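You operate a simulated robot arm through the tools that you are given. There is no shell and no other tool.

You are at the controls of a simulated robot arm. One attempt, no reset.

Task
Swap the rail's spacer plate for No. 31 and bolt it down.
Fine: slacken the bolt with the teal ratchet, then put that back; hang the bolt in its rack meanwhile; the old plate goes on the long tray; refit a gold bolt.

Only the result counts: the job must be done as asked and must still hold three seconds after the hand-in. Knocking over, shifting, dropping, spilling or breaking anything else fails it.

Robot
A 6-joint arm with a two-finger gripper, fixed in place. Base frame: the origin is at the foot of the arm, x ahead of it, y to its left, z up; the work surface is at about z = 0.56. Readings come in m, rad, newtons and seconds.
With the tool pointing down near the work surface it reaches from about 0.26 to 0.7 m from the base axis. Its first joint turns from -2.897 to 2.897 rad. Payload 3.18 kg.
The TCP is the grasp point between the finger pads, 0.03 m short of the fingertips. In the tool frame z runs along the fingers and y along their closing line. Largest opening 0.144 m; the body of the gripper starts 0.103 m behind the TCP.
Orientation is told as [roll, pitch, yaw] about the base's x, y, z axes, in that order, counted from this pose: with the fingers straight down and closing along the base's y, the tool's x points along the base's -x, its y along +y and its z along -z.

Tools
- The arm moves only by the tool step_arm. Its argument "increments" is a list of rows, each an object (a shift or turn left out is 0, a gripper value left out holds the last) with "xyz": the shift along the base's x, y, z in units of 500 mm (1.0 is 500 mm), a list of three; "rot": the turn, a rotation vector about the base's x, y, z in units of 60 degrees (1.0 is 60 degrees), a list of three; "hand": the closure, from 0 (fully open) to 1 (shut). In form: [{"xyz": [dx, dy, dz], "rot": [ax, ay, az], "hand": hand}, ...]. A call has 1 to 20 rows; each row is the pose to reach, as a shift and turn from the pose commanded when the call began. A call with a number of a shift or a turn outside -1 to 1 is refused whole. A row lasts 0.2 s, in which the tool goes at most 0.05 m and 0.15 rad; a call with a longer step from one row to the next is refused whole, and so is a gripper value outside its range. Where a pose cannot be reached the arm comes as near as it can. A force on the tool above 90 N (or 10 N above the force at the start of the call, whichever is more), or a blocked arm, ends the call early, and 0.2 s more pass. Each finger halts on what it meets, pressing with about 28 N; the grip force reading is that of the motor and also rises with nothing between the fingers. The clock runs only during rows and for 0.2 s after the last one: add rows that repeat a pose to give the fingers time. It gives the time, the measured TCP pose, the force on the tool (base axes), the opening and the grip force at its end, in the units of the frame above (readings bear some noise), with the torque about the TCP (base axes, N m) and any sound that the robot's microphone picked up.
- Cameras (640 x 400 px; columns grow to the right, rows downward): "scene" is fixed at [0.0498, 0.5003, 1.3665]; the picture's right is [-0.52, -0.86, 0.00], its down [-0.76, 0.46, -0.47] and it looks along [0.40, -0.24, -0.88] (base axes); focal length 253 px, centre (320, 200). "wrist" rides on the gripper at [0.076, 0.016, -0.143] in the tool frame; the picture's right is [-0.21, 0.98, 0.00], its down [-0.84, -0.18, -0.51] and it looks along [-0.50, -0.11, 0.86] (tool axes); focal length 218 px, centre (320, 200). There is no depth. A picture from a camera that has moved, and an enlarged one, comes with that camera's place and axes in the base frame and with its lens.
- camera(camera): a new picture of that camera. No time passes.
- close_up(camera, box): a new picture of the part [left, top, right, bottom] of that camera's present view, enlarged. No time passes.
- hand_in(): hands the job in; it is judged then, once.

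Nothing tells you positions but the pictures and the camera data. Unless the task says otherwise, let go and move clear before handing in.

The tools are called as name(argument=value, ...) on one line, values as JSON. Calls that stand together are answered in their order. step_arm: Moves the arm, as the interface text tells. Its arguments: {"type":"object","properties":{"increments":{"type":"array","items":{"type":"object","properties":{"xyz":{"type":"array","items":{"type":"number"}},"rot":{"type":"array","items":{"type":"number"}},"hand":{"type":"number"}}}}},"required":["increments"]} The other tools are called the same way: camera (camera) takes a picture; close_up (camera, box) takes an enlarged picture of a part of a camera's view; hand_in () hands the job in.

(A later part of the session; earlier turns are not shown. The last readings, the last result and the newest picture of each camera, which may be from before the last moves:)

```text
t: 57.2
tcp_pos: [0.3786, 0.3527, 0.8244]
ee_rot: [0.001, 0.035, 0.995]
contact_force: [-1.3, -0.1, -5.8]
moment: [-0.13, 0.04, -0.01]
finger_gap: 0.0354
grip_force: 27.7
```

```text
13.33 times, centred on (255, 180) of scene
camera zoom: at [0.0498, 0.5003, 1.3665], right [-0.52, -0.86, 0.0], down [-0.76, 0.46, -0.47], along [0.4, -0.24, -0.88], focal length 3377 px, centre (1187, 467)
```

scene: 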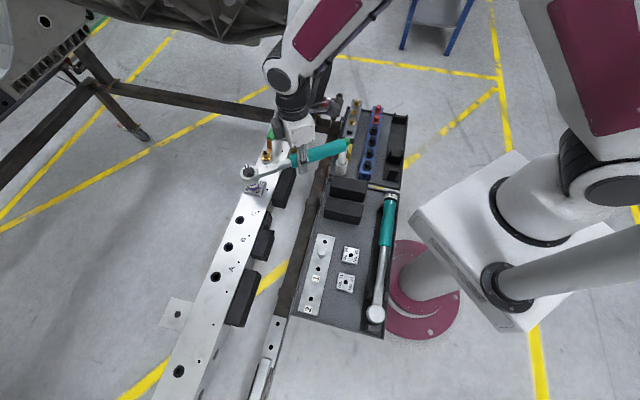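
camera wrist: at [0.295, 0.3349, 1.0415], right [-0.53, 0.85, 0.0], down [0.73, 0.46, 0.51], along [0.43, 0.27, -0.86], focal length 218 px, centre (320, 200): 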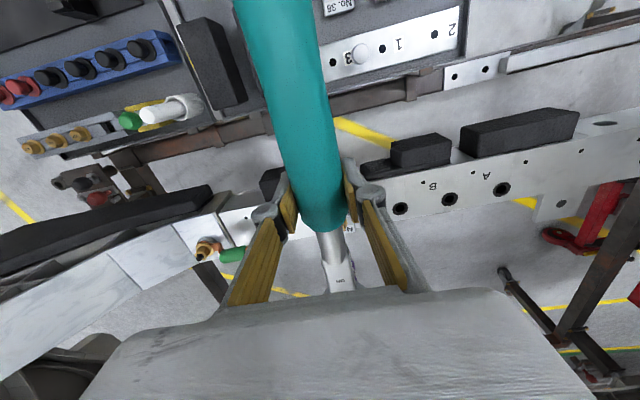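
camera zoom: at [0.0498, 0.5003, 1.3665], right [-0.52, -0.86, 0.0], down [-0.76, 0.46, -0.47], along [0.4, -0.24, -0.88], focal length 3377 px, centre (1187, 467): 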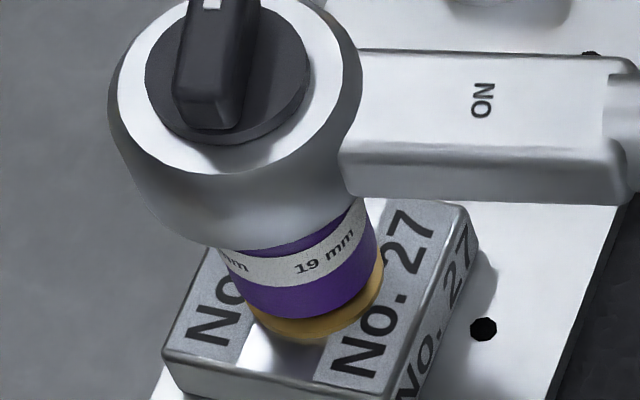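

No contact. I'll continue down.

step_arm(increments=[{"xyz": [0, 0, -0.003]}, {"xyz": [0, 0, -0.006]}, {"xyz": [0, 0, -0.006]}])

step_arm(increments=[{"xyz": [0, 0, -0.002]}, {"xyz": [0, 0, -0.004]}, {"xyz": [0, 0, -0.004]}])

close_up(camera="scene", box=[240, 165, 270, 195])

```text
t: 58.0
tcp_pos: [0.3781, 0.3513, 0.8215]
ee_rot: [-0.002, 0.035, 0.996]
contact_force: [-4.3, -7.7, 2.6]
moment: [0.65, -0.46, -0.04]
finger_gap: 0.0355
grip_force: 27.9
```

```text
t: 58.8
tcp_pos: [0.3772, 0.3521, 0.818]
ee_rot: [0.0, 0.036, 0.994]
contact_force: [-7.0, -10.4, 2.4]
moment: [0.5, -0.33, 0.01]
finger_gap: 0.0356
grip_force: 27.7
```

```text
13.33 times, centred on (255, 180) of scene
camera zoom: at [0.0498, 0.5003, 1.3665], right [-0.52, -0.86, 0.0], down [-0.76, 0.46, -0.47], along [0.4, -0.24, -0.88], focal length 3377 px, centre (1187, 467)
```

zoom: 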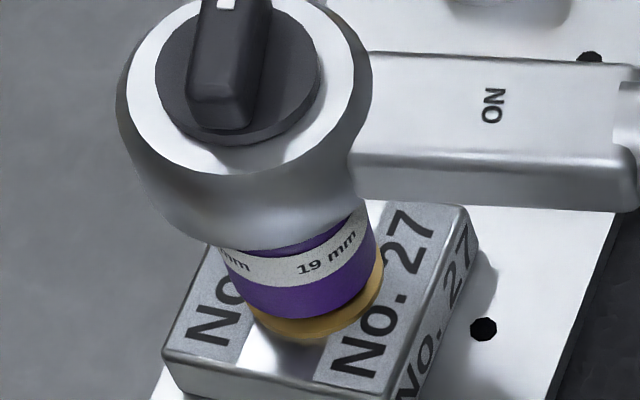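

It caught again at the same height, with a push back toward the base. I'll raise slightly, shift toward the base by about 1.2 mm, and try again gently.

step_arm(increments=[{"xyz": [0, 0, 0.008]}, {"xyz": [-0.0013, -0.002, 0.008]}, {"xyz": [-0.0013, -0.002, 0.008]}])

step_arm(increments=[{"xyz": [0, 0, -0.003]}, {"xyz": [0, 0, -0.006]}, {"xyz": [0, 0, -0.006]}])

close_up(camera="scene", box=[240, 165, 270, 195])

```text
t: 59.6
tcp_pos: [0.378, 0.3516, 0.8232]
ee_rot: [0.002, 0.036, 0.993]
contact_force: [-0.1, 0.0, -6.4]
moment: [-0.09, 0.07, 0.02]
finger_gap: 0.0356
grip_force: 28.5
```

```text
t: 60.4
tcp_pos: [0.3774, 0.3518, 0.8199]
ee_rot: [0.0, 0.036, 0.996]
contact_force: [-0.1, -0.1, -5.9]
moment: [-0.13, 0.08, -0.01]
finger_gap: 0.0357
grip_force: 28.1
```

```text
13.33 times, centred on (255, 180) of scene
camera zoom: at [0.0498, 0.5003, 1.3665], right [-0.52, -0.86, 0.0], down [-0.76, 0.46, -0.47], along [0.4, -0.24, -0.88], focal length 3377 px, centre (1187, 467)
```

zoom: 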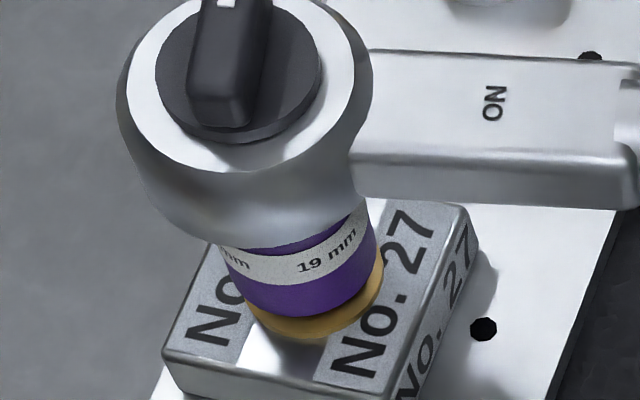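

step_arm(increments=[{"xyz": [0, 0, -0.002]}, {"xyz": [0, 0, -0.004]}, {"xyz": [0, 0, -0.004]}])

step_arm(increments=[{"xyz": [0, 0, -0.002]}, {"xyz": [0, 0, -0.004]}, {"xyz": [0, 0, -0.004]}])

close_up(camera="scene", box=[240, 165, 270, 195])

```text
t: 61.2
tcp_pos: [0.3775, 0.3518, 0.8184]
ee_rot: [0.002, 0.034, 0.993]
contact_force: [-1.1, -2.7, 1.8]
moment: [0.7, -0.44, -0.03]
finger_gap: 0.0354
grip_force: 27.8
```

```text
t: 62.0
tcp_pos: [0.3759, 0.3511, 0.8163]
ee_rot: [0.0, 0.036, 0.995]
contact_force: [-1.8, -5.4, 1.6]
moment: [0.61, -0.42, -0.07]
finger_gap: 0.0355
grip_force: 27.6
```

```text
13.33 times, centred on (255, 180) of scene
camera zoom: at [0.0498, 0.5003, 1.3665], right [-0.52, -0.86, 0.0], down [-0.76, 0.46, -0.47], along [0.4, -0.24, -0.88], focal length 3377 px, centre (1187, 467)
```

zoom: 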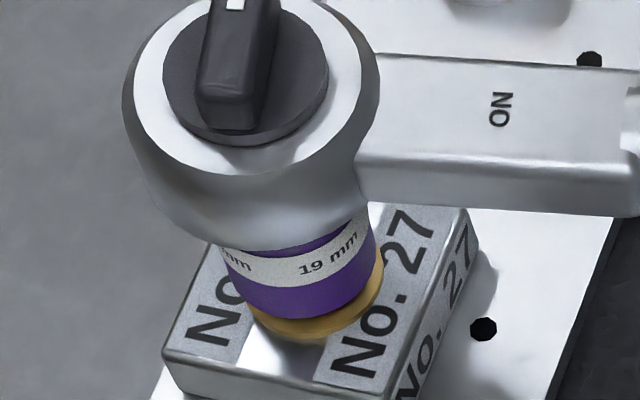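

The socket is resting lightly on the hex again. I'll rotate slowly counterclockwise with this light pressure to let it drop in.

step_arm(increments=[{"xyz": [0.005, -0.0031, 0], "rot": [0, 0, 0.0208]}, {"xyz": [0.01, -0.006, 0], "rot": [0, 0, 0.0417]}, {"xyz": [0.015, -0.009, 0], "rot": [0, 0, 0.0625]}, {"xyz": [0.0202, -0.0118, 0], "rot": [0, 0, 0.0834]}, {"xyz": [0.0202, -0.0118, 0], "rot": [0, 0, 0.0834]}])

close_up(camera="scene", box=[240, 165, 270, 195])

```text
t: 63.2
tcp_pos: [0.3876, 0.3445, 0.8164]
ee_rot: [0.0, 0.036, 1.081]
contact_force: [-5.3, -12.9, 2.4]
moment: [0.48, -0.36, -0.22]
finger_gap: 0.0352
grip_force: 27.8
```

```text
13.33 times, centred on (255, 180) of scene
camera zoom: at [0.0498, 0.5003, 1.3665], right [-0.52, -0.86, 0.0], down [-0.76, 0.46, -0.47], along [0.4, -0.24, -0.88], focal length 3377 px, centre (1187, 467)
```

zoom: 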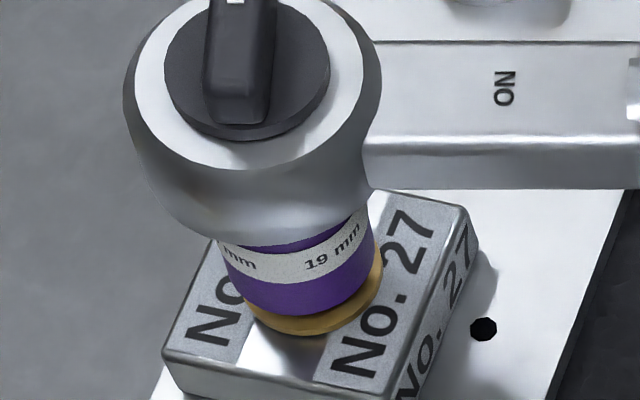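

The ratchet has pitched up by about 5–6° from the pressing, and that is what jams it. I'll lift, tilt the tool to level the socket again, and re-centre.

step_arm(increments=[{"xyz": [0, 0, 0.02]}, {"xyz": [0, 0, 0.05]}, {"xyz": [0, 0, 0.08]}, {"xyz": [0, 0, 0.1]}, {"xyz": [0, 0, 0.1]}])

step_arm(increments=[{"rot": [-0.0412, 0.022, 0]}, {"rot": [-0.0824, 0.0439, 0]}, {"rot": [-0.0824, 0.0439, 0]}])

close_up(camera="scene", box=[230, 145, 280, 195])

close_up(camera="wrist", box=[310, 215, 370, 295])

```text
t: 64.4
tcp_pos: [0.3882, 0.347, 0.8661]
ee_rot: [0.001, 0.036, 1.083]
contact_force: [0.1, 0.6, -6.8]
moment: [-0.16, 0.06, 0.0]
finger_gap: 0.0354
grip_force: 28.2
```

```text
t: 65.2
tcp_pos: [0.388, 0.3453, 0.8648]
ee_rot: [0.0, 0.132, 1.082]
contact_force: [0.5, 0.3, -6.9]
moment: [-0.15, 0.09, -0.02]
finger_gap: 0.0353
grip_force: 28.3
```

```text
8.00 times, centred on (255, 170) of scene
camera zoom: at [0.0498, 0.5003, 1.3665], right [-0.52, -0.86, 0.0], down [-0.76, 0.46, -0.47], along [0.4, -0.24, -0.88], focal length 2026 px, centre (840, 440)
```

zoom: 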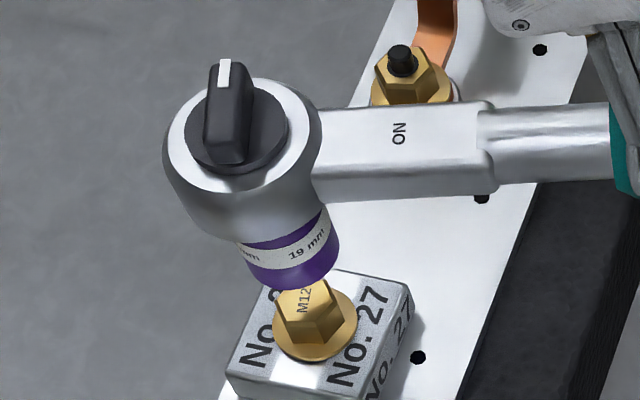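

```text
5.00 times, centred on (340, 255) of wrist
camera zoom: at [0.3471, 0.3029, 1.018], right [-0.77, 0.64, -0.03], down [0.58, 0.71, 0.39], along [0.27, 0.28, -0.92], focal length 1091 px, centre (220, -75)
```

zoom: 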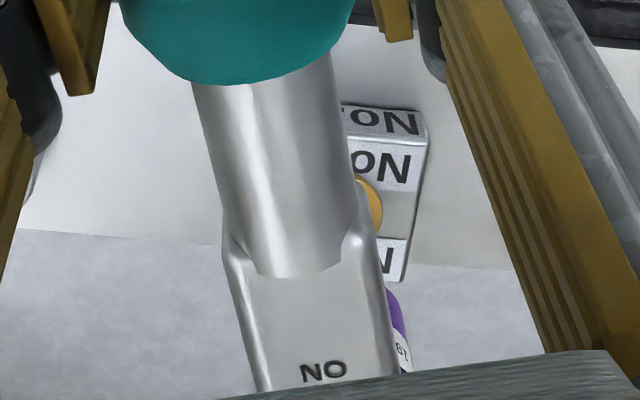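

I over-tilted by about 1.4°. I'll back that off, then re-measure the alignment.

step_arm(increments=[{"rot": [0.0206, -0.011, 0]}, {"rot": [0.0206, -0.011, 0], "xyz": [0, 0, -0.01]}, {"rot": [0.0206, -0.011, 0], "xyz": [0, 0, -0.02]}, {"rot": [0.0206, -0.011, 0], "xyz": [0, 0, -0.02]}])

close_up(camera="scene", box=[235, 155, 275, 195])

close_up(camera="wrist", box=[330, 225, 370, 290])

```text
t: 66.2
tcp_pos: [0.3871, 0.3461, 0.8555]
ee_rot: [-0.001, 0.109, 1.082]
contact_force: [-0.6, -0.4, -6.2]
moment: [-0.11, 0.08, 0.0]
finger_gap: 0.0355
grip_force: 27.7
```

```text
10.00 times, centred on (255, 175) of scene
camera zoom: at [0.0498, 0.5003, 1.3665], right [-0.52, -0.86, 0.0], down [-0.76, 0.46, -0.47], along [0.4, -0.24, -0.88], focal length 2533 px, centre (970, 450)
```

zoom: 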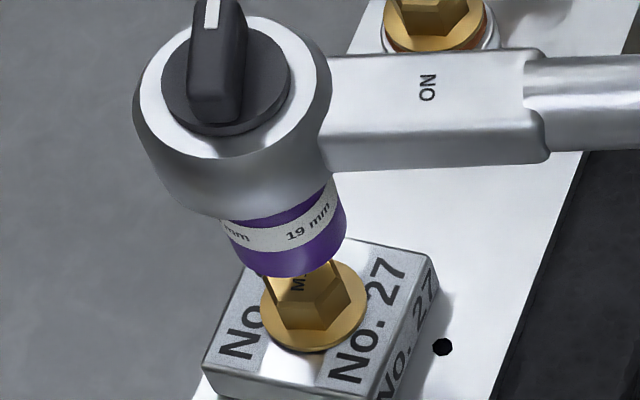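

```text
6.15 times, centred on (350, 258) of wrist
camera zoom: at [0.345, 0.2993, 1.0064], right [-0.77, 0.64, -0.02], down [0.58, 0.7, 0.41], along [0.28, 0.3, -0.91], focal length 1343 px, centre (135, -154)
```

zoom: 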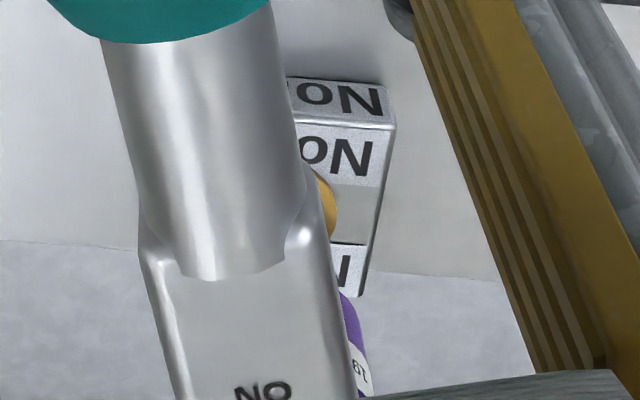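

Shift needed: about (+0.6, +2.2) mm. I'll apply it and lower close to the hex.

step_arm(increments=[{"xyz": [0.0012, 0.0043, -0.01]}, {"xyz": [0.0012, 0.0043, -0.024]}, {"xyz": [0.0012, 0.0043, -0.036]}, {"xyz": [0.0012, 0.0043, -0.036]}])

close_up(camera="scene", box=[240, 165, 270, 195])

close_up(camera="wrist", box=[330, 225, 370, 290])

```text
t: 67.2
tcp_pos: [0.3879, 0.3484, 0.8368]
ee_rot: [-0.001, 0.108, 1.084]
contact_force: [0.1, 0.1, -7.7]
moment: [-0.16, 0.1, -0.01]
finger_gap: 0.0355
grip_force: 28.3
```

```text
13.33 times, centred on (255, 180) of scene
camera zoom: at [0.0498, 0.5003, 1.3665], right [-0.52, -0.86, 0.0], down [-0.76, 0.46, -0.47], along [0.4, -0.24, -0.88], focal length 3377 px, centre (1187, 467)
```

zoom: 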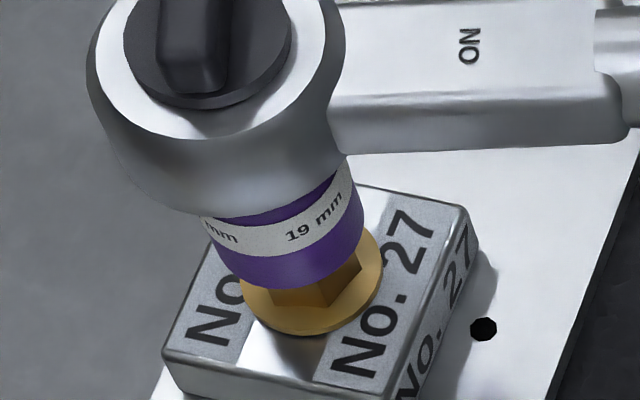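

```text
6.15 times, centred on (350, 258) of wrist
camera zoom: at [0.3456, 0.3016, 0.9881], right [-0.77, 0.64, -0.02], down [0.58, 0.7, 0.41], along [0.28, 0.3, -0.91], focal length 1343 px, centre (135, -154)
```

zoom: 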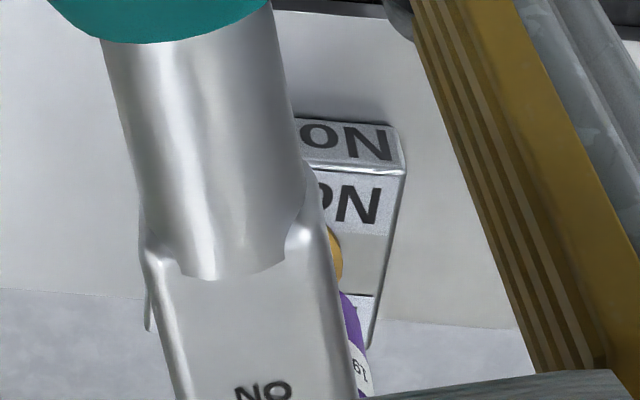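

Well centred now. I'll lower gently and watch for first contact.

step_arm(increments=[{"xyz": [0, 0, -0.006]}, {"xyz": [0, 0, -0.012]}, {"xyz": [0, 0, -0.012]}])

step_arm(increments=[{"xyz": [0, 0, -0.003]}, {"xyz": [0, 0, -0.006]}, {"xyz": [0, 0, -0.006]}])

step_arm(increments=[{"xyz": [0, 0, -0.002]}, {"xyz": [0, 0, -0.004]}, {"xyz": [0, 0, -0.004]}])

close_up(camera="scene", box=[240, 165, 270, 195])

```text
t: 68.0
tcp_pos: [0.3888, 0.3485, 0.8322]
ee_rot: [0.0, 0.109, 1.081]
contact_force: [-0.8, -0.3, -7.1]
moment: [-0.13, 0.07, -0.02]
finger_gap: 0.0354
grip_force: 28.1
```

```text
t: 68.8
tcp_pos: [0.3881, 0.3479, 0.8285]
ee_rot: [0.0, 0.11, 1.083]
contact_force: [-0.2, 0.4, -7.3]
moment: [-0.18, 0.07, 0.02]
finger_gap: 0.0355
grip_force: 27.7
```

```text
t: 69.6
tcp_pos: [0.388, 0.3478, 0.8263]
ee_rot: [0.0, 0.108, 1.082]
contact_force: [0.1, -0.4, -6.3]
moment: [-0.12, 0.09, 0.03]
finger_gap: 0.0359
grip_force: 27.7
```

```text
13.33 times, centred on (255, 180) of scene
camera zoom: at [0.0498, 0.5003, 1.3665], right [-0.52, -0.86, 0.0], down [-0.76, 0.46, -0.47], along [0.4, -0.24, -0.88], focal length 3377 px, centre (1187, 467)
```

zoom: 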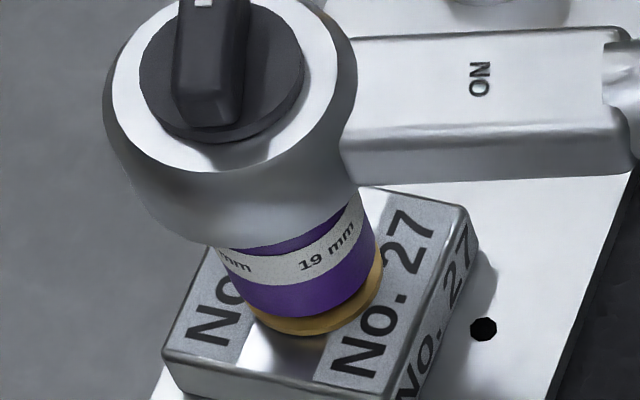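

step_arm(increments=[{"xyz": [0, 0, -0.002]}, {"xyz": [0, 0, -0.003]}, {"xyz": [0, 0, -0.003]}])

step_arm(increments=[{"xyz": [0, 0, -0.002]}, {"xyz": [0, 0, -0.003]}, {"xyz": [0, 0, -0.003]}])

close_up(camera="scene", box=[240, 165, 270, 195])

```text
t: 70.4
tcp_pos: [0.3878, 0.3479, 0.8249]
ee_rot: [0.0, 0.109, 1.083]
contact_force: [-0.5, -6.5, 2.7]
moment: [0.63, -0.52, -0.44]
finger_gap: 0.0355
grip_force: 27.8
```

```text
t: 71.2
tcp_pos: [0.3895, 0.3486, 0.8245]
ee_rot: [0.001, 0.109, 1.082]
contact_force: [-1.5, -8.8, 3.0]
moment: [0.55, -0.41, -0.39]
finger_gap: 0.0354
grip_force: 27.6
```

```text
13.33 times, centred on (255, 180) of scene
camera zoom: at [0.0498, 0.5003, 1.3665], right [-0.52, -0.86, 0.0], down [-0.76, 0.46, -0.47], along [0.4, -0.24, -0.88], focal length 3377 px, centre (1187, 467)
```

zoom: 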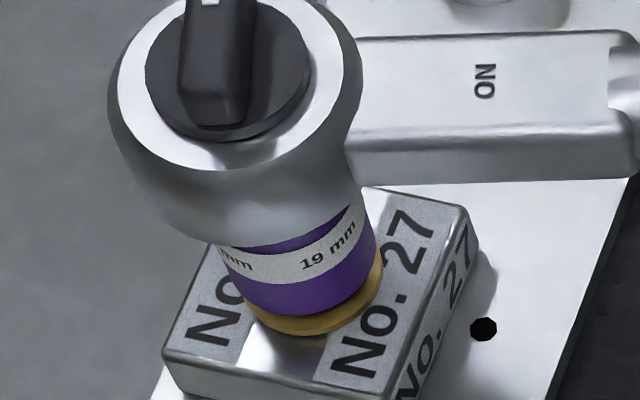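

The contact acts like a chamfer pushing toward -y. I'll shift 1 mm that way without pressing harder.

step_arm(increments=[{"xyz": [-0.0004, -0.001, 0.001]}, {"xyz": [-0.0008, -0.0022, 0.001]}, {"xyz": [-0.0008, -0.0022, 0.001]}])

step_arm(increments=[{"xyz": [0, 0, -0.002]}, {"xyz": [0, 0, -0.003]}, {"xyz": [0, 0, -0.003]}])

```text
t: 72.0
tcp_pos: [0.3888, 0.3481, 0.8232]
ee_rot: [-0.001, 0.107, 1.083]
contact_force: [-0.3, -0.5, -6.5]
moment: [-0.14, 0.08, -0.03]
finger_gap: 0.0352
grip_force: 28.0
```

```text
t: 72.8
tcp_pos: [0.3879, 0.3481, 0.8229]
ee_rot: [0.0, 0.108, 1.083]
contact_force: [-0.5, 0.5, -7.0]
moment: [-0.15, 0.07, -0.01]
finger_gap: 0.0355
grip_force: 27.8
```

The contact cleared. I'll continue down.

step_arm(increments=[{"xyz": [0, 0, -0.002]}, {"xyz": [0, 0, -0.004]}, {"xyz": [0, 0, -0.004]}])

step_arm(increments=[{"xyz": [0, 0, -0.002]}, {"xyz": [0, 0, -0.003]}, {"xyz": [0, 0, -0.003]}])

close_up(camera="scene", box=[240, 165, 270, 195])

```text
t: 73.6
tcp_pos: [0.3884, 0.347, 0.8212]
ee_rot: [0.0, 0.108, 1.082]
contact_force: [0.5, -0.2, -6.2]
moment: [-0.16, 0.08, 0.02]
finger_gap: 0.0354
grip_force: 28.2
```

```text
t: 74.4
tcp_pos: [0.3867, 0.3473, 0.8201]
ee_rot: [0.0, 0.107, 1.081]
contact_force: [0.3, -0.3, -2.1]
moment: [0.37, -0.15, 0.08]
finger_gap: 0.0355
grip_force: 28.1
```

```text
13.33 times, centred on (255, 180) of scene
camera zoom: at [0.0498, 0.5003, 1.3665], right [-0.52, -0.86, 0.0], down [-0.76, 0.46, -0.47], along [0.4, -0.24, -0.88], focal length 3377 px, centre (1187, 467)
```

zoom: 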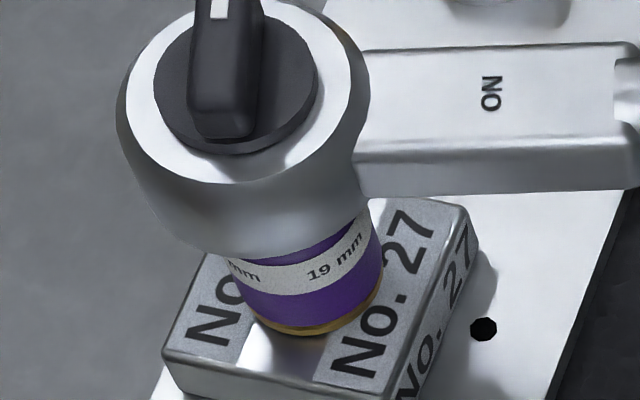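

The socket is fully seated now with no side load and 4.5 N of down force. I'll try counterclockwise from this clean state.

step_arm(increments=[{"xyz": [0.0059, -0.0029, 0], "rot": [0, 0, 0.0234]}, {"xyz": [0.0118, -0.0057, 0], "rot": [0, 0, 0.0468]}, {"xyz": [0.0177, -0.0084, 0], "rot": [0, 0, 0.0702]}, {"xyz": [0.0236, -0.011, 0], "rot": [0, 0, 0.0936]}, {"xyz": [0.0236, -0.011, 0], "rot": [0, 0, 0.0936]}])

step_arm(increments=[{"xyz": [0.0062, -0.0021, 0], "rot": [0, 0, 0.0234]}, {"xyz": [0.0124, -0.0042, 0], "rot": [0, 0, 0.0468]}, {"xyz": [0.0187, -0.0061, 0], "rot": [0, 0, 0.0702]}, {"xyz": [0.025, -0.0079, 0], "rot": [0, 0, 0.0936]}, {"xyz": [0.025, -0.0079, 0], "rot": [0, 0, 0.0936]}])

close_up(camera="scene", box=[240, 165, 270, 195])

```text
t: 75.6
tcp_pos: [0.3999, 0.3428, 0.8196]
ee_rot: [0.001, 0.106, 1.18]
contact_force: [0.9, 0.7, 0.4]
moment: [0.67, -0.37, -0.19]
finger_gap: 0.0356
grip_force: 28.1
```

```text
t: 76.8
tcp_pos: [0.411, 0.3378, 0.8197]
ee_rot: [-0.001, 0.109, 1.28]
contact_force: [0.2, -0.9, -1.1]
moment: [0.34, -0.12, -0.03]
finger_gap: 0.0353
grip_force: 28.2
```

```text
13.33 times, centred on (255, 180) of scene
camera zoom: at [0.0498, 0.5003, 1.3665], right [-0.52, -0.86, 0.0], down [-0.76, 0.46, -0.47], along [0.4, -0.24, -0.88], focal length 3377 px, centre (1187, 467)
```

zoom: 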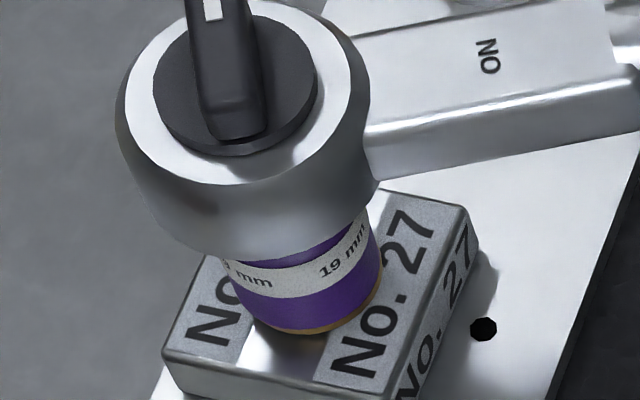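

Counterclockwise is free. Now I'll test clockwise back over the same arc.

step_arm(increments=[{"xyz": [-0.0063, 0.0018, 0], "rot": [0, 0, -0.0234]}, {"xyz": [-0.0126, 0.0037, 0], "rot": [0, 0, -0.0468]}, {"xyz": [-0.0188, 0.0058, 0], "rot": [0, 0, -0.0702]}, {"xyz": [-0.025, 0.0079, 0], "rot": [0, 0, -0.0936]}, {"xyz": [-0.025, 0.0079, 0], "rot": [0, 0, -0.0936]}])

step_arm(increments=[{"xyz": [-0.006, 0.0026, 0], "rot": [0, 0, -0.0234]}, {"xyz": [-0.012, 0.0053, 0], "rot": [0, 0, -0.0468]}, {"xyz": [-0.0178, 0.0081, 0], "rot": [0, 0, -0.0702]}, {"xyz": [-0.0236, 0.011, 0], "rot": [0, 0, -0.0936]}, {"xyz": [-0.0236, 0.011, 0], "rot": [0, 0, -0.0936]}])

```text
t: 78.0
tcp_pos: [0.3998, 0.3415, 0.8197]
ee_rot: [0.001, 0.11, 1.18]
contact_force: [0.2, -0.5, -5.9]
moment: [-0.11, 0.07, -0.01]
finger_gap: 0.0354
grip_force: 27.7
```

```text
t: 79.2
tcp_pos: [0.3871, 0.3462, 0.819]
ee_rot: [-0.001, 0.109, 1.082]
contact_force: [1.3, 0.1, -7.3]
moment: [-0.14, 0.08, -0.01]
finger_gap: 0.0355
grip_force: 27.3
```

close_up(camera="scene", box=[240, 165, 270, 195])

step_arm(increments=[{"xyz": [0, 0, -0.002]}, {"xyz": [0, 0, -0.004]}, {"xyz": [0, 0, -0.004]}])

close_up(camera="scene", box=[240, 165, 270, 195])

```text
13.33 times, centred on (255, 180) of scene
camera zoom: at [0.0498, 0.5003, 1.3665], right [-0.52, -0.86, 0.0], down [-0.76, 0.46, -0.47], along [0.4, -0.24, -0.88], focal length 3377 px, centre (1187, 467)
```

zoom: 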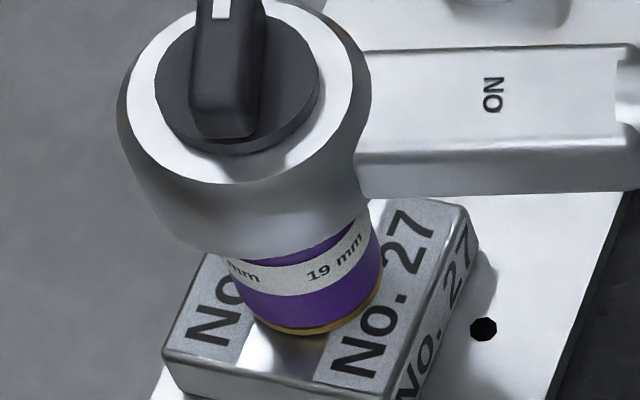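

```text
t: 80.0
tcp_pos: [0.388, 0.3465, 0.8168]
ee_rot: [0.001, 0.106, 1.082]
contact_force: [-2.1, -2.5, 2.0]
moment: [0.84, -0.48, -0.05]
finger_gap: 0.0351
grip_force: 28.0
```

```text
13.33 times, centred on (255, 180) of scene
camera zoom: at [0.0498, 0.5003, 1.3665], right [-0.52, -0.86, 0.0], down [-0.76, 0.46, -0.47], along [0.4, -0.24, -0.88], focal length 3377 px, centre (1187, 467)
```

zoom: 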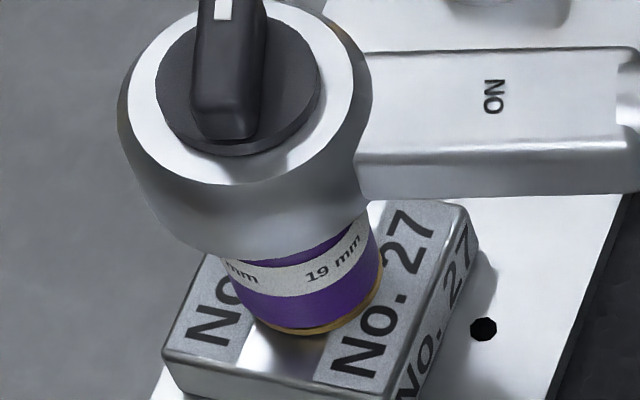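

It is fully seated on the flange, but not driving either way at these angles. Neither sweep crossed the hex phase at about 57° while fully seated, so I'll turn slowly clockwise through it and watch the torque.

step_arm(increments=[{"xyz": [-0.003, 0.0015, 0.001], "rot": [0, 0, -0.0125]}, {"xyz": [-0.0058, 0.0031, 0.001], "rot": [0, 0, -0.025]}, {"xyz": [-0.0088, 0.0047, 0.001], "rot": [0, 0, -0.0375]}, {"xyz": [-0.0117, 0.0064, 0.001], "rot": [0, 0, -0.05]}, {"xyz": [-0.0117, 0.0064, 0.001], "rot": [0, 0, -0.05]}])

step_arm(increments=[{"xyz": [-0.0029, 0.0017, 0], "rot": [0, 0, -0.0125]}, {"xyz": [-0.0057, 0.0034, 0], "rot": [0, 0, -0.025]}, {"xyz": [-0.0085, 0.0052, 0], "rot": [0, 0, -0.0375]}, {"xyz": [-0.0113, 0.007, 0], "rot": [0, 0, -0.05]}, {"xyz": [-0.0113, 0.007, 0], "rot": [0, 0, -0.05]}])

step_arm(increments=[{"xyz": [-0.0028, 0.0018, 0], "rot": [0, 0, -0.0125]}, {"xyz": [-0.0055, 0.0037, 0], "rot": [0, 0, -0.025]}, {"xyz": [-0.0082, 0.0056, 0], "rot": [0, 0, -0.0375]}, {"xyz": [-0.0109, 0.0075, 0], "rot": [0, 0, -0.05]}, {"xyz": [-0.0109, 0.0075, 0], "rot": [0, 0, -0.05]}])

```text
t: 81.2
tcp_pos: [0.3815, 0.3496, 0.8168]
ee_rot: [0.001, 0.11, 1.029]
contact_force: [-0.6, -1.1, -4.1]
moment: [0.04, -0.03, 0.05]
finger_gap: 0.0354
grip_force: 27.3
```

```text
t: 82.4
tcp_pos: [0.3766, 0.3544, 0.8177]
ee_rot: [0.0, 0.11, 0.977]
contact_force: [0.2, -0.5, -6.8]
moment: [-0.11, 0.09, 0.01]
finger_gap: 0.0355
grip_force: 28.3
```

```text
t: 83.6
tcp_pos: [0.3704, 0.3577, 0.8169]
ee_rot: [0.001, 0.109, 0.924]
contact_force: [0.6, 0.2, -5.7]
moment: [-0.06, 0.01, -0.02]
finger_gap: 0.0355
grip_force: 28.5
```

step_arm(increments=[{"xyz": [-0.0053, 0.0039, -0.002], "rot": [0, 0, -0.025]}, {"xyz": [-0.0106, 0.0079, -0.002], "rot": [0, 0, -0.05]}, {"xyz": [-0.0157, 0.012, -0.002], "rot": [0, 0, -0.075]}, {"xyz": [-0.0206, 0.0163, -0.002], "rot": [0, 0, -0.1]}, {"xyz": [-0.0206, 0.0163, -0.002], "rot": [0, 0, -0.1]}])

step_arm(increments=[{"xyz": [-0.0049, 0.0044, 0], "rot": [0, 0, -0.025]}, {"xyz": [-0.0097, 0.0088, 0], "rot": [0, 0, -0.05]}, {"xyz": [-0.0143, 0.0134, 0], "rot": [0, 0, -0.075]}, {"xyz": [-0.0188, 0.0181, 0], "rot": [0, 0, -0.1]}, {"xyz": [-0.0188, 0.0181, 0], "rot": [0, 0, -0.1]}])

close_up(camera="scene", box=[240, 165, 270, 195])

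```text
t: 84.8
tcp_pos: [0.3596, 0.3661, 0.8173]
ee_rot: [0.001, 0.107, 0.821]
contact_force: [0.1, 1.6, -1.0]
moment: [0.46, -0.32, 0.13]
finger_gap: 0.0354
grip_force: 28.1
```

```text
t: 86.0
tcp_pos: [0.3514, 0.374, 0.8162]
ee_rot: [0.001, 0.108, 0.716]
contact_force: [-2.0, 0.6, -2.5]
moment: [0.29, -0.22, 0.24]
finger_gap: 0.0357
grip_force: 28.2
```

```text
13.33 times, centred on (255, 180) of scene
camera zoom: at [0.0498, 0.5003, 1.3665], right [-0.52, -0.86, 0.0], down [-0.76, 0.46, -0.47], along [0.4, -0.24, -0.88], focal length 3377 px, centre (1187, 467)
```

zoom: 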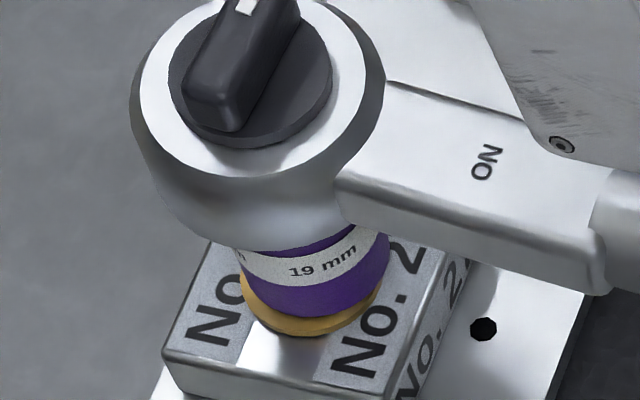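

The socket crept off centre and nothing has driven. I'll zoom hard on the head and knob for any other marking I've missed.

close_up(camera="scene", box=[243, 160, 261, 178])

close_up(camera="scene", box=[258, 172, 278, 190])

close_up(camera="scene", box=[374, 295, 384, 325])

close_up(camera="scene", box=[375, 185, 405, 225])

```text
16.00 times, centred on (252, 169) of scene
camera zoom: at [0.0498, 0.5003, 1.3665], right [-0.52, -0.86, 0.0], down [-0.76, 0.46, -0.47], along [0.4, -0.24, -0.88], focal length 4052 px, centre (1408, 696)
```

zoom: 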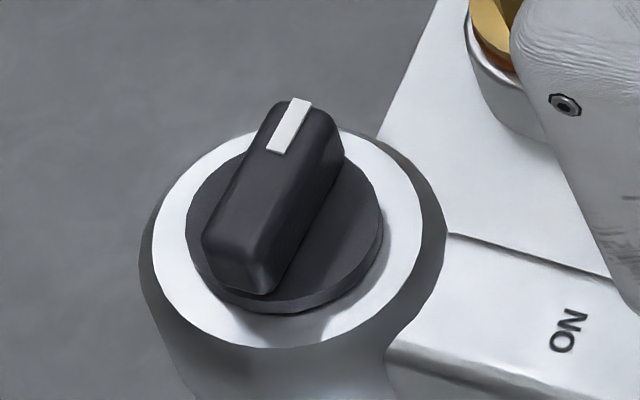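

```text
16.00 times, centred on (268, 181) of scene
camera zoom: at [0.0498, 0.5003, 1.3665], right [-0.52, -0.86, 0.0], down [-0.76, 0.46, -0.47], along [0.4, -0.24, -0.88], focal length 4052 px, centre (1152, 504)
```

zoom: 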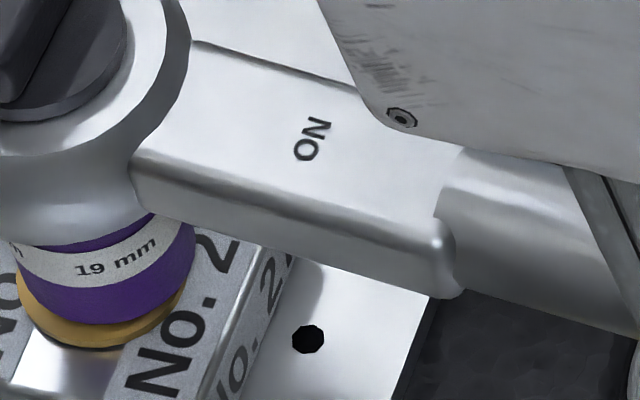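

```text
13.33 times, centred on (379, 310) of scene
camera zoom: at [0.0498, 0.5003, 1.3665], right [-0.52, -0.86, 0.0], down [-0.76, 0.46, -0.47], along [0.4, -0.24, -0.88], focal length 3377 px, centre (-467, -1267)
```

zoom: 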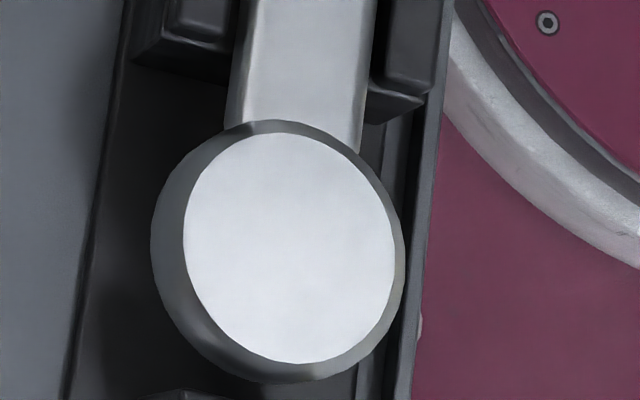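

```text
10.00 times, centred on (390, 205) of scene
camera zoom: at [0.0498, 0.5003, 1.3665], right [-0.52, -0.86, 0.0], down [-0.76, 0.46, -0.47], along [0.4, -0.24, -0.88], focal length 2533 px, centre (-380, 150)
```

zoom: 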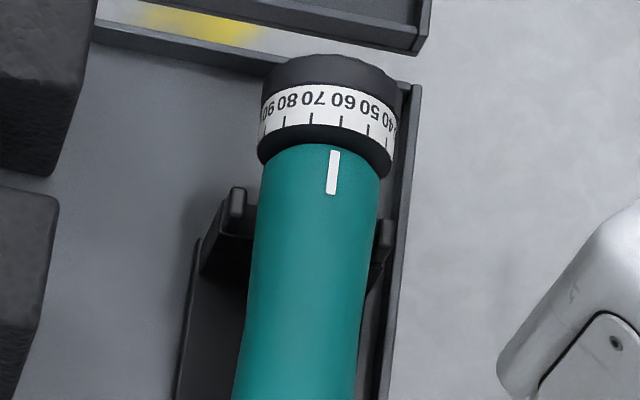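

The knob shows nothing more than the "ON" mark. My sweeps covered only about 53–83° while seated; if the socket's flats (not its corners) lie along the handle, the phase match is at about 27°. I'll lift, go to that angle, re-level and re-centre there.

step_arm(increments=[{"xyz": [0, 0, 0.02]}, {"xyz": [0, 0, 0.05]}, {"xyz": [-0.0135, 0.0205, 0.07], "rot": [0, 0, -0.078]}, {"xyz": [-0.027, 0.041, 0.07], "rot": [0, 0, -0.156]}, {"xyz": [-0.0404, 0.0616, 0.07], "rot": [0, 0, -0.234]}, {"xyz": [-0.0404, 0.0616, 0.07], "rot": [0, 0, -0.234]}])

close_up(camera="scene", box=[230, 150, 280, 200])

close_up(camera="wrist", box=[325, 215, 375, 295])

```text
t: 87.4
tcp_pos: [0.3295, 0.4049, 0.8521]
ee_rot: [-0.002, 0.108, 0.47]
contact_force: [-1.4, -0.4, -7.2]
moment: [-0.09, 0.14, -0.01]
finger_gap: 0.0352
grip_force: 27.9
```

```text
8.00 times, centred on (255, 175) of scene
camera zoom: at [0.0498, 0.5003, 1.3665], right [-0.52, -0.86, 0.0], down [-0.76, 0.46, -0.47], along [0.4, -0.24, -0.88], focal length 2026 px, centre (840, 400)
```

zoom: 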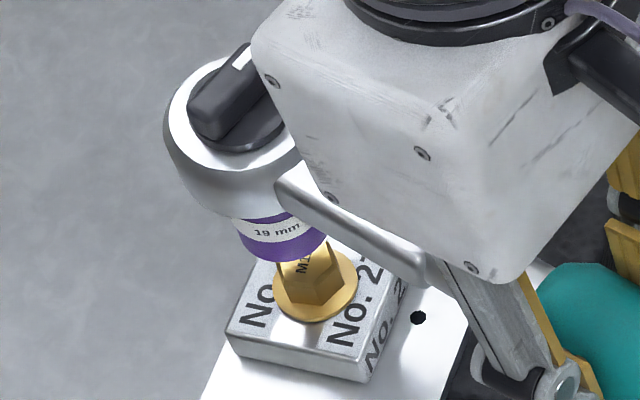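

```text
5.00 times, centred on (350, 255) of wrist
camera zoom: at [0.27, 0.3923, 1.0024], right [-0.26, 0.97, -0.02], down [0.88, 0.24, 0.41], along [0.41, 0.09, -0.91], focal length 1091 px, centre (170, -75)
```

zoom: 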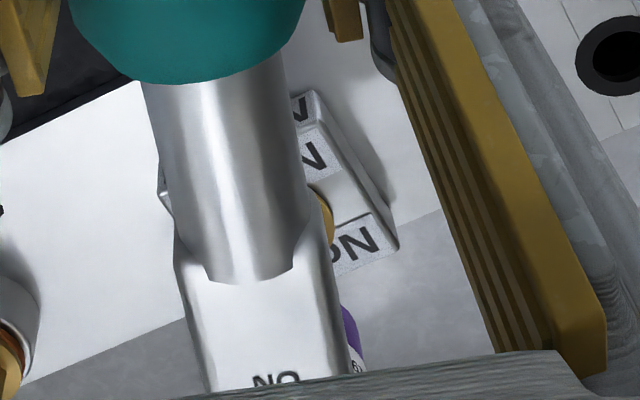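

The ratchet is nearly level here. The shift needed is about (-3.1, -1.3) mm, plus a 0.9° level trim. I'll apply both and lower to just above the hex.

step_arm(increments=[{"xyz": [-0.0062, -0.0026, 0], "rot": [-0.0068, 0.0134, 0]}, {"xyz": [-0.0062, -0.0026, -0.012], "rot": [-0.0068, 0.0134, 0]}, {"xyz": [-0.0062, -0.0026, -0.024], "rot": [-0.0068, 0.0134, 0]}, {"xyz": [-0.0062, -0.0026, -0.03], "rot": [-0.0068, 0.0134, 0]}, {"xyz": [-0.0062, -0.0026, -0.03], "rot": [-0.0068, 0.0134, 0]}])

close_up(camera="scene", box=[240, 165, 270, 195])

close_up(camera="wrist", box=[335, 240, 375, 295])

```text
t: 88.6
tcp_pos: [0.3287, 0.404, 0.8358]
ee_rot: [0.001, 0.124, 0.473]
contact_force: [-0.8, 0.1, -7.0]
moment: [-0.04, 0.13, 0.0]
finger_gap: 0.0355
grip_force: 28.7
```

```text
13.33 times, centred on (255, 180) of scene
camera zoom: at [0.0498, 0.5003, 1.3665], right [-0.52, -0.86, 0.0], down [-0.76, 0.46, -0.47], along [0.4, -0.24, -0.88], focal length 3377 px, centre (1187, 467)
```

zoom: 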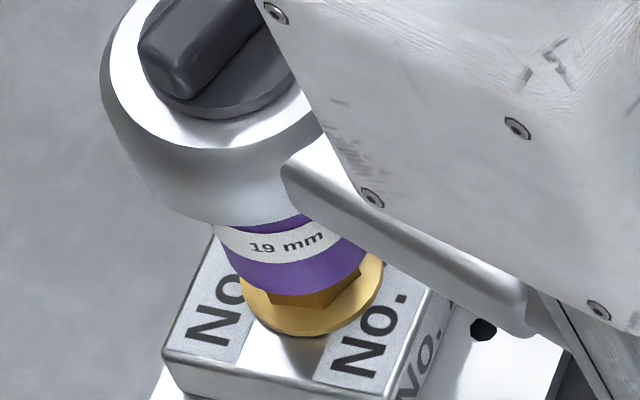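

```text
7.27 times, centred on (355, 268) of wrist
camera zoom: at [0.2686, 0.3919, 0.9882], right [-0.26, 0.97, -0.03], down [0.88, 0.25, 0.4], along [0.39, 0.08, -0.92], focal length 1587 px, centre (66, -291)
```

zoom: 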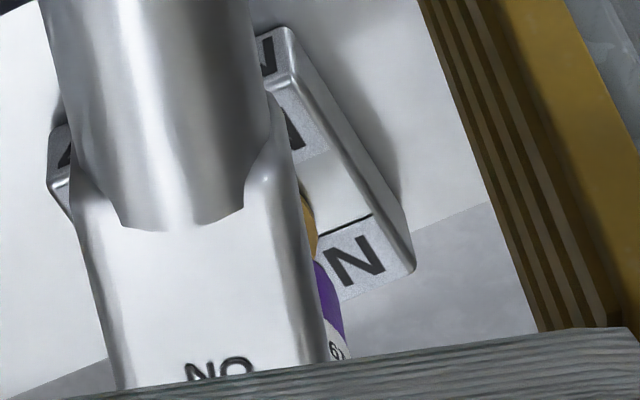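

I need another (+1.4, -0.4) mm. I'll apply it and descend gently in small steps.

step_arm(increments=[{"xyz": [0.0028, -0.0008, 0]}, {"xyz": [0.0028, -0.0008, -0.008]}, {"xyz": [0.0028, -0.0008, -0.014]}, {"xyz": [0.0028, -0.0008, -0.014]}])

step_arm(increments=[{"xyz": [0, 0, -0.002]}, {"xyz": [0, 0, -0.004]}, {"xyz": [0, 0, -0.004]}])

step_arm(increments=[{"xyz": [0, 0, -0.002]}, {"xyz": [0, 0, -0.003]}, {"xyz": [0, 0, -0.003]}])

close_up(camera="scene", box=[240, 165, 270, 195])

```text
t: 89.6
tcp_pos: [0.3299, 0.405, 0.8296]
ee_rot: [0.001, 0.125, 0.473]
contact_force: [1.8, 0.8, -7.3]
moment: [-0.03, 0.09, 0.04]
finger_gap: 0.0355
grip_force: 27.9
```

```text
t: 90.4
tcp_pos: [0.3288, 0.4028, 0.8287]
ee_rot: [0.001, 0.122, 0.471]
contact_force: [1.3, 0.6, -6.2]
moment: [-0.03, 0.08, 0.04]
finger_gap: 0.0357
grip_force: 27.9
```

```text
t: 91.2
tcp_pos: [0.3293, 0.4037, 0.8262]
ee_rot: [0.0, 0.123, 0.471]
contact_force: [0.8, 0.5, -7.1]
moment: [-0.04, 0.05, 0.03]
finger_gap: 0.0357
grip_force: 28.4
```

```text
13.33 times, centred on (255, 180) of scene
camera zoom: at [0.0498, 0.5003, 1.3665], right [-0.52, -0.86, 0.0], down [-0.76, 0.46, -0.47], along [0.4, -0.24, -0.88], focal length 3377 px, centre (1187, 467)
```

zoom: 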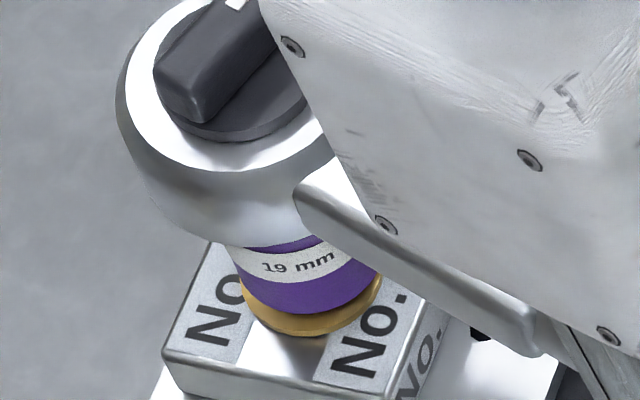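

step_arm(increments=[{"xyz": [0, 0.001, -0.002]}, {"xyz": [0, 0.001, -0.004]}, {"xyz": [0, 0.001, -0.004]}])

step_arm(increments=[{"xyz": [0, 0, -0.002]}, {"xyz": [0, 0, -0.003]}, {"xyz": [0, 0, -0.003]}])

close_up(camera="scene", box=[240, 165, 270, 195])

```text
t: 92.0
tcp_pos: [0.3304, 0.4041, 0.825]
ee_rot: [-0.001, 0.124, 0.47]
contact_force: [0.4, 0.4, -6.9]
moment: [-0.06, 0.1, 0.03]
finger_gap: 0.0357
grip_force: 28.1
```

```text
t: 92.8
tcp_pos: [0.3285, 0.4043, 0.823]
ee_rot: [-0.001, 0.123, 0.471]
contact_force: [1.2, 0.6, -6.6]
moment: [-0.02, 0.06, 0.0]
finger_gap: 0.0356
grip_force: 27.9
```

```text
13.33 times, centred on (255, 180) of scene
camera zoom: at [0.0498, 0.5003, 1.3665], right [-0.52, -0.86, 0.0], down [-0.76, 0.46, -0.47], along [0.4, -0.24, -0.88], focal length 3377 px, centre (1187, 467)
```

zoom: 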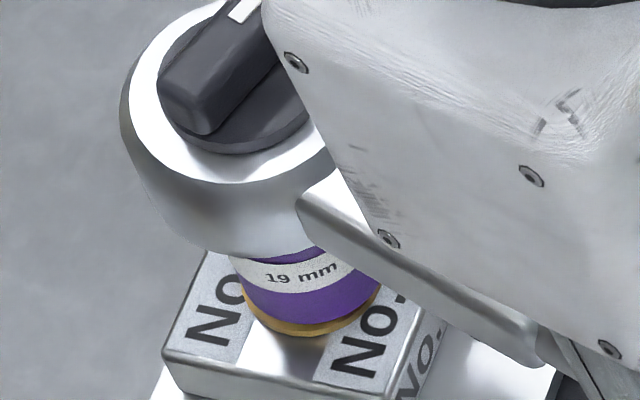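

step_arm(increments=[{"xyz": [0, 0, -0.002]}, {"xyz": [0, 0, -0.004]}, {"xyz": [0, 0, -0.004]}])

step_arm(increments=[{"xyz": [0, 0, -0.002]}, {"xyz": [0, 0, -0.004]}, {"xyz": [0, 0, -0.004]}])

close_up(camera="scene", box=[240, 165, 270, 195])

```text
t: 93.6
tcp_pos: [0.33, 0.4036, 0.8207]
ee_rot: [0.0, 0.123, 0.47]
contact_force: [1.7, 1.4, -5.9]
moment: [-0.04, 0.04, 0.01]
finger_gap: 0.0352
grip_force: 28.0
```

```text
t: 94.4
tcp_pos: [0.3297, 0.4038, 0.8183]
ee_rot: [-0.001, 0.12, 0.472]
contact_force: [-0.9, 0.7, -2.1]
moment: [0.26, -0.45, 0.05]
finger_gap: 0.0355
grip_force: 27.8
```

```text
13.33 times, centred on (255, 180) of scene
camera zoom: at [0.0498, 0.5003, 1.3665], right [-0.52, -0.86, 0.0], down [-0.76, 0.46, -0.47], along [0.4, -0.24, -0.88], focal length 3377 px, centre (1187, 467)
```

zoom: 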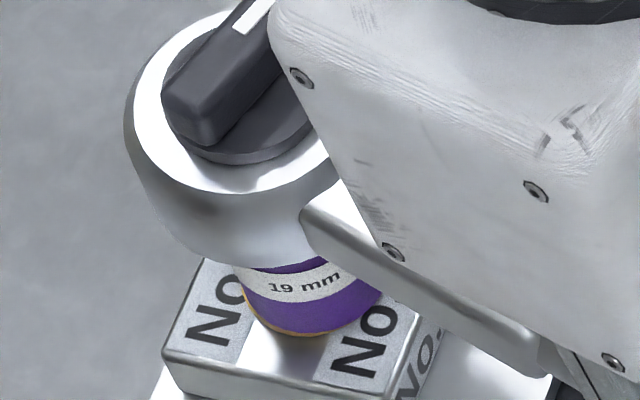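

It has dropped deeper this time, right onto the flange. Now I'll turn counterclockwise gently and watch the torque.

step_arm(increments=[{"xyz": [0.0015, -0.003, 0], "rot": [0, 0, 0.012]}, {"xyz": [0.003, -0.006, 0], "rot": [0, 0, 0.024]}, {"xyz": [0.0046, -0.0089, 0], "rot": [0, 0, 0.036]}, {"xyz": [0.0062, -0.0118, 0], "rot": [0, 0, 0.0477]}, {"xyz": [0.0062, -0.0118, 0], "rot": [0, 0, 0.0477]}])

close_up(camera="scene", box=[240, 165, 270, 195])

```text
t: 95.6
tcp_pos: [0.3329, 0.3982, 0.8187]
ee_rot: [0.002, 0.124, 0.52]
contact_force: [1.4, 0.7, -4.1]
moment: [0.15, -0.28, 0.01]
finger_gap: 0.0353
grip_force: 28.3
```

```text
13.33 times, centred on (255, 180) of scene
camera zoom: at [0.0498, 0.5003, 1.3665], right [-0.52, -0.86, 0.0], down [-0.76, 0.46, -0.47], along [0.4, -0.24, -0.88], focal length 3377 px, centre (1187, 467)
```

zoom: 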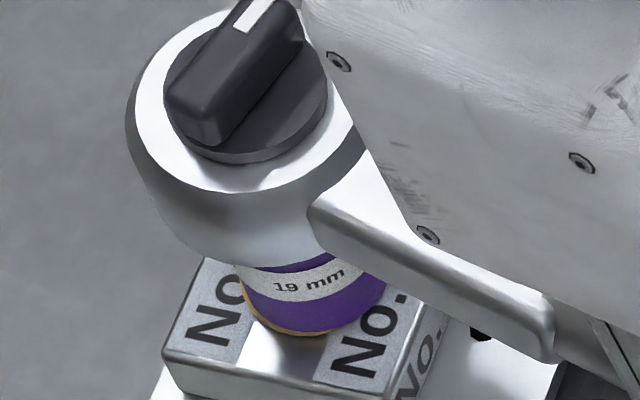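

step_arm(increments=[{"xyz": [0.0033, -0.0058, 0], "rot": [0, 0, 0.0239]}, {"xyz": [0.0067, -0.0115, 0], "rot": [0, 0, 0.0477]}, {"xyz": [0.0103, -0.0171, 0], "rot": [0, 0, 0.0716]}, {"xyz": [0.014, -0.0226, 0], "rot": [0, 0, 0.0955]}, {"xyz": [0.014, -0.0226, 0], "rot": [0, 0, 0.0955]}])

step_arm(increments=[{"xyz": [0.0038, -0.0054, 0], "rot": [0, 0, 0.0239]}, {"xyz": [0.0077, -0.0108, 0], "rot": [0, 0, 0.0477]}, {"xyz": [0.0118, -0.0161, 0], "rot": [0, 0, 0.0716]}, {"xyz": [0.016, -0.0212, 0], "rot": [0, 0, 0.0955]}, {"xyz": [0.016, -0.0212, 0], "rot": [0, 0, 0.0955]}])

close_up(camera="scene", box=[240, 165, 270, 195])

```text
t: 96.8
tcp_pos: [0.3389, 0.3878, 0.8179]
ee_rot: [0.001, 0.125, 0.621]
contact_force: [1.5, 0.5, -6.6]
moment: [-0.01, -0.04, -0.05]
finger_gap: 0.0357
grip_force: 28.0
```

```text
t: 98.0
tcp_pos: [0.348, 0.3775, 0.8206]
ee_rot: [-0.002, 0.121, 0.722]
contact_force: [2.7, -0.3, -2.3]
moment: [0.25, -0.36, -0.17]
finger_gap: 0.0355
grip_force: 28.2
```

```text
13.33 times, centred on (255, 180) of scene
camera zoom: at [0.0498, 0.5003, 1.3665], right [-0.52, -0.86, 0.0], down [-0.76, 0.46, -0.47], along [0.4, -0.24, -0.88], focal length 3377 px, centre (1187, 467)
```

zoom: 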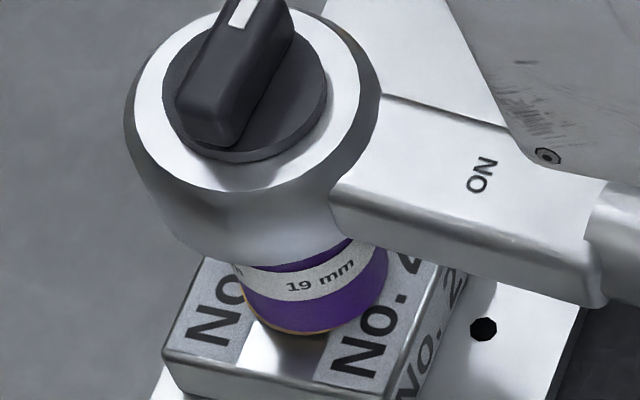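

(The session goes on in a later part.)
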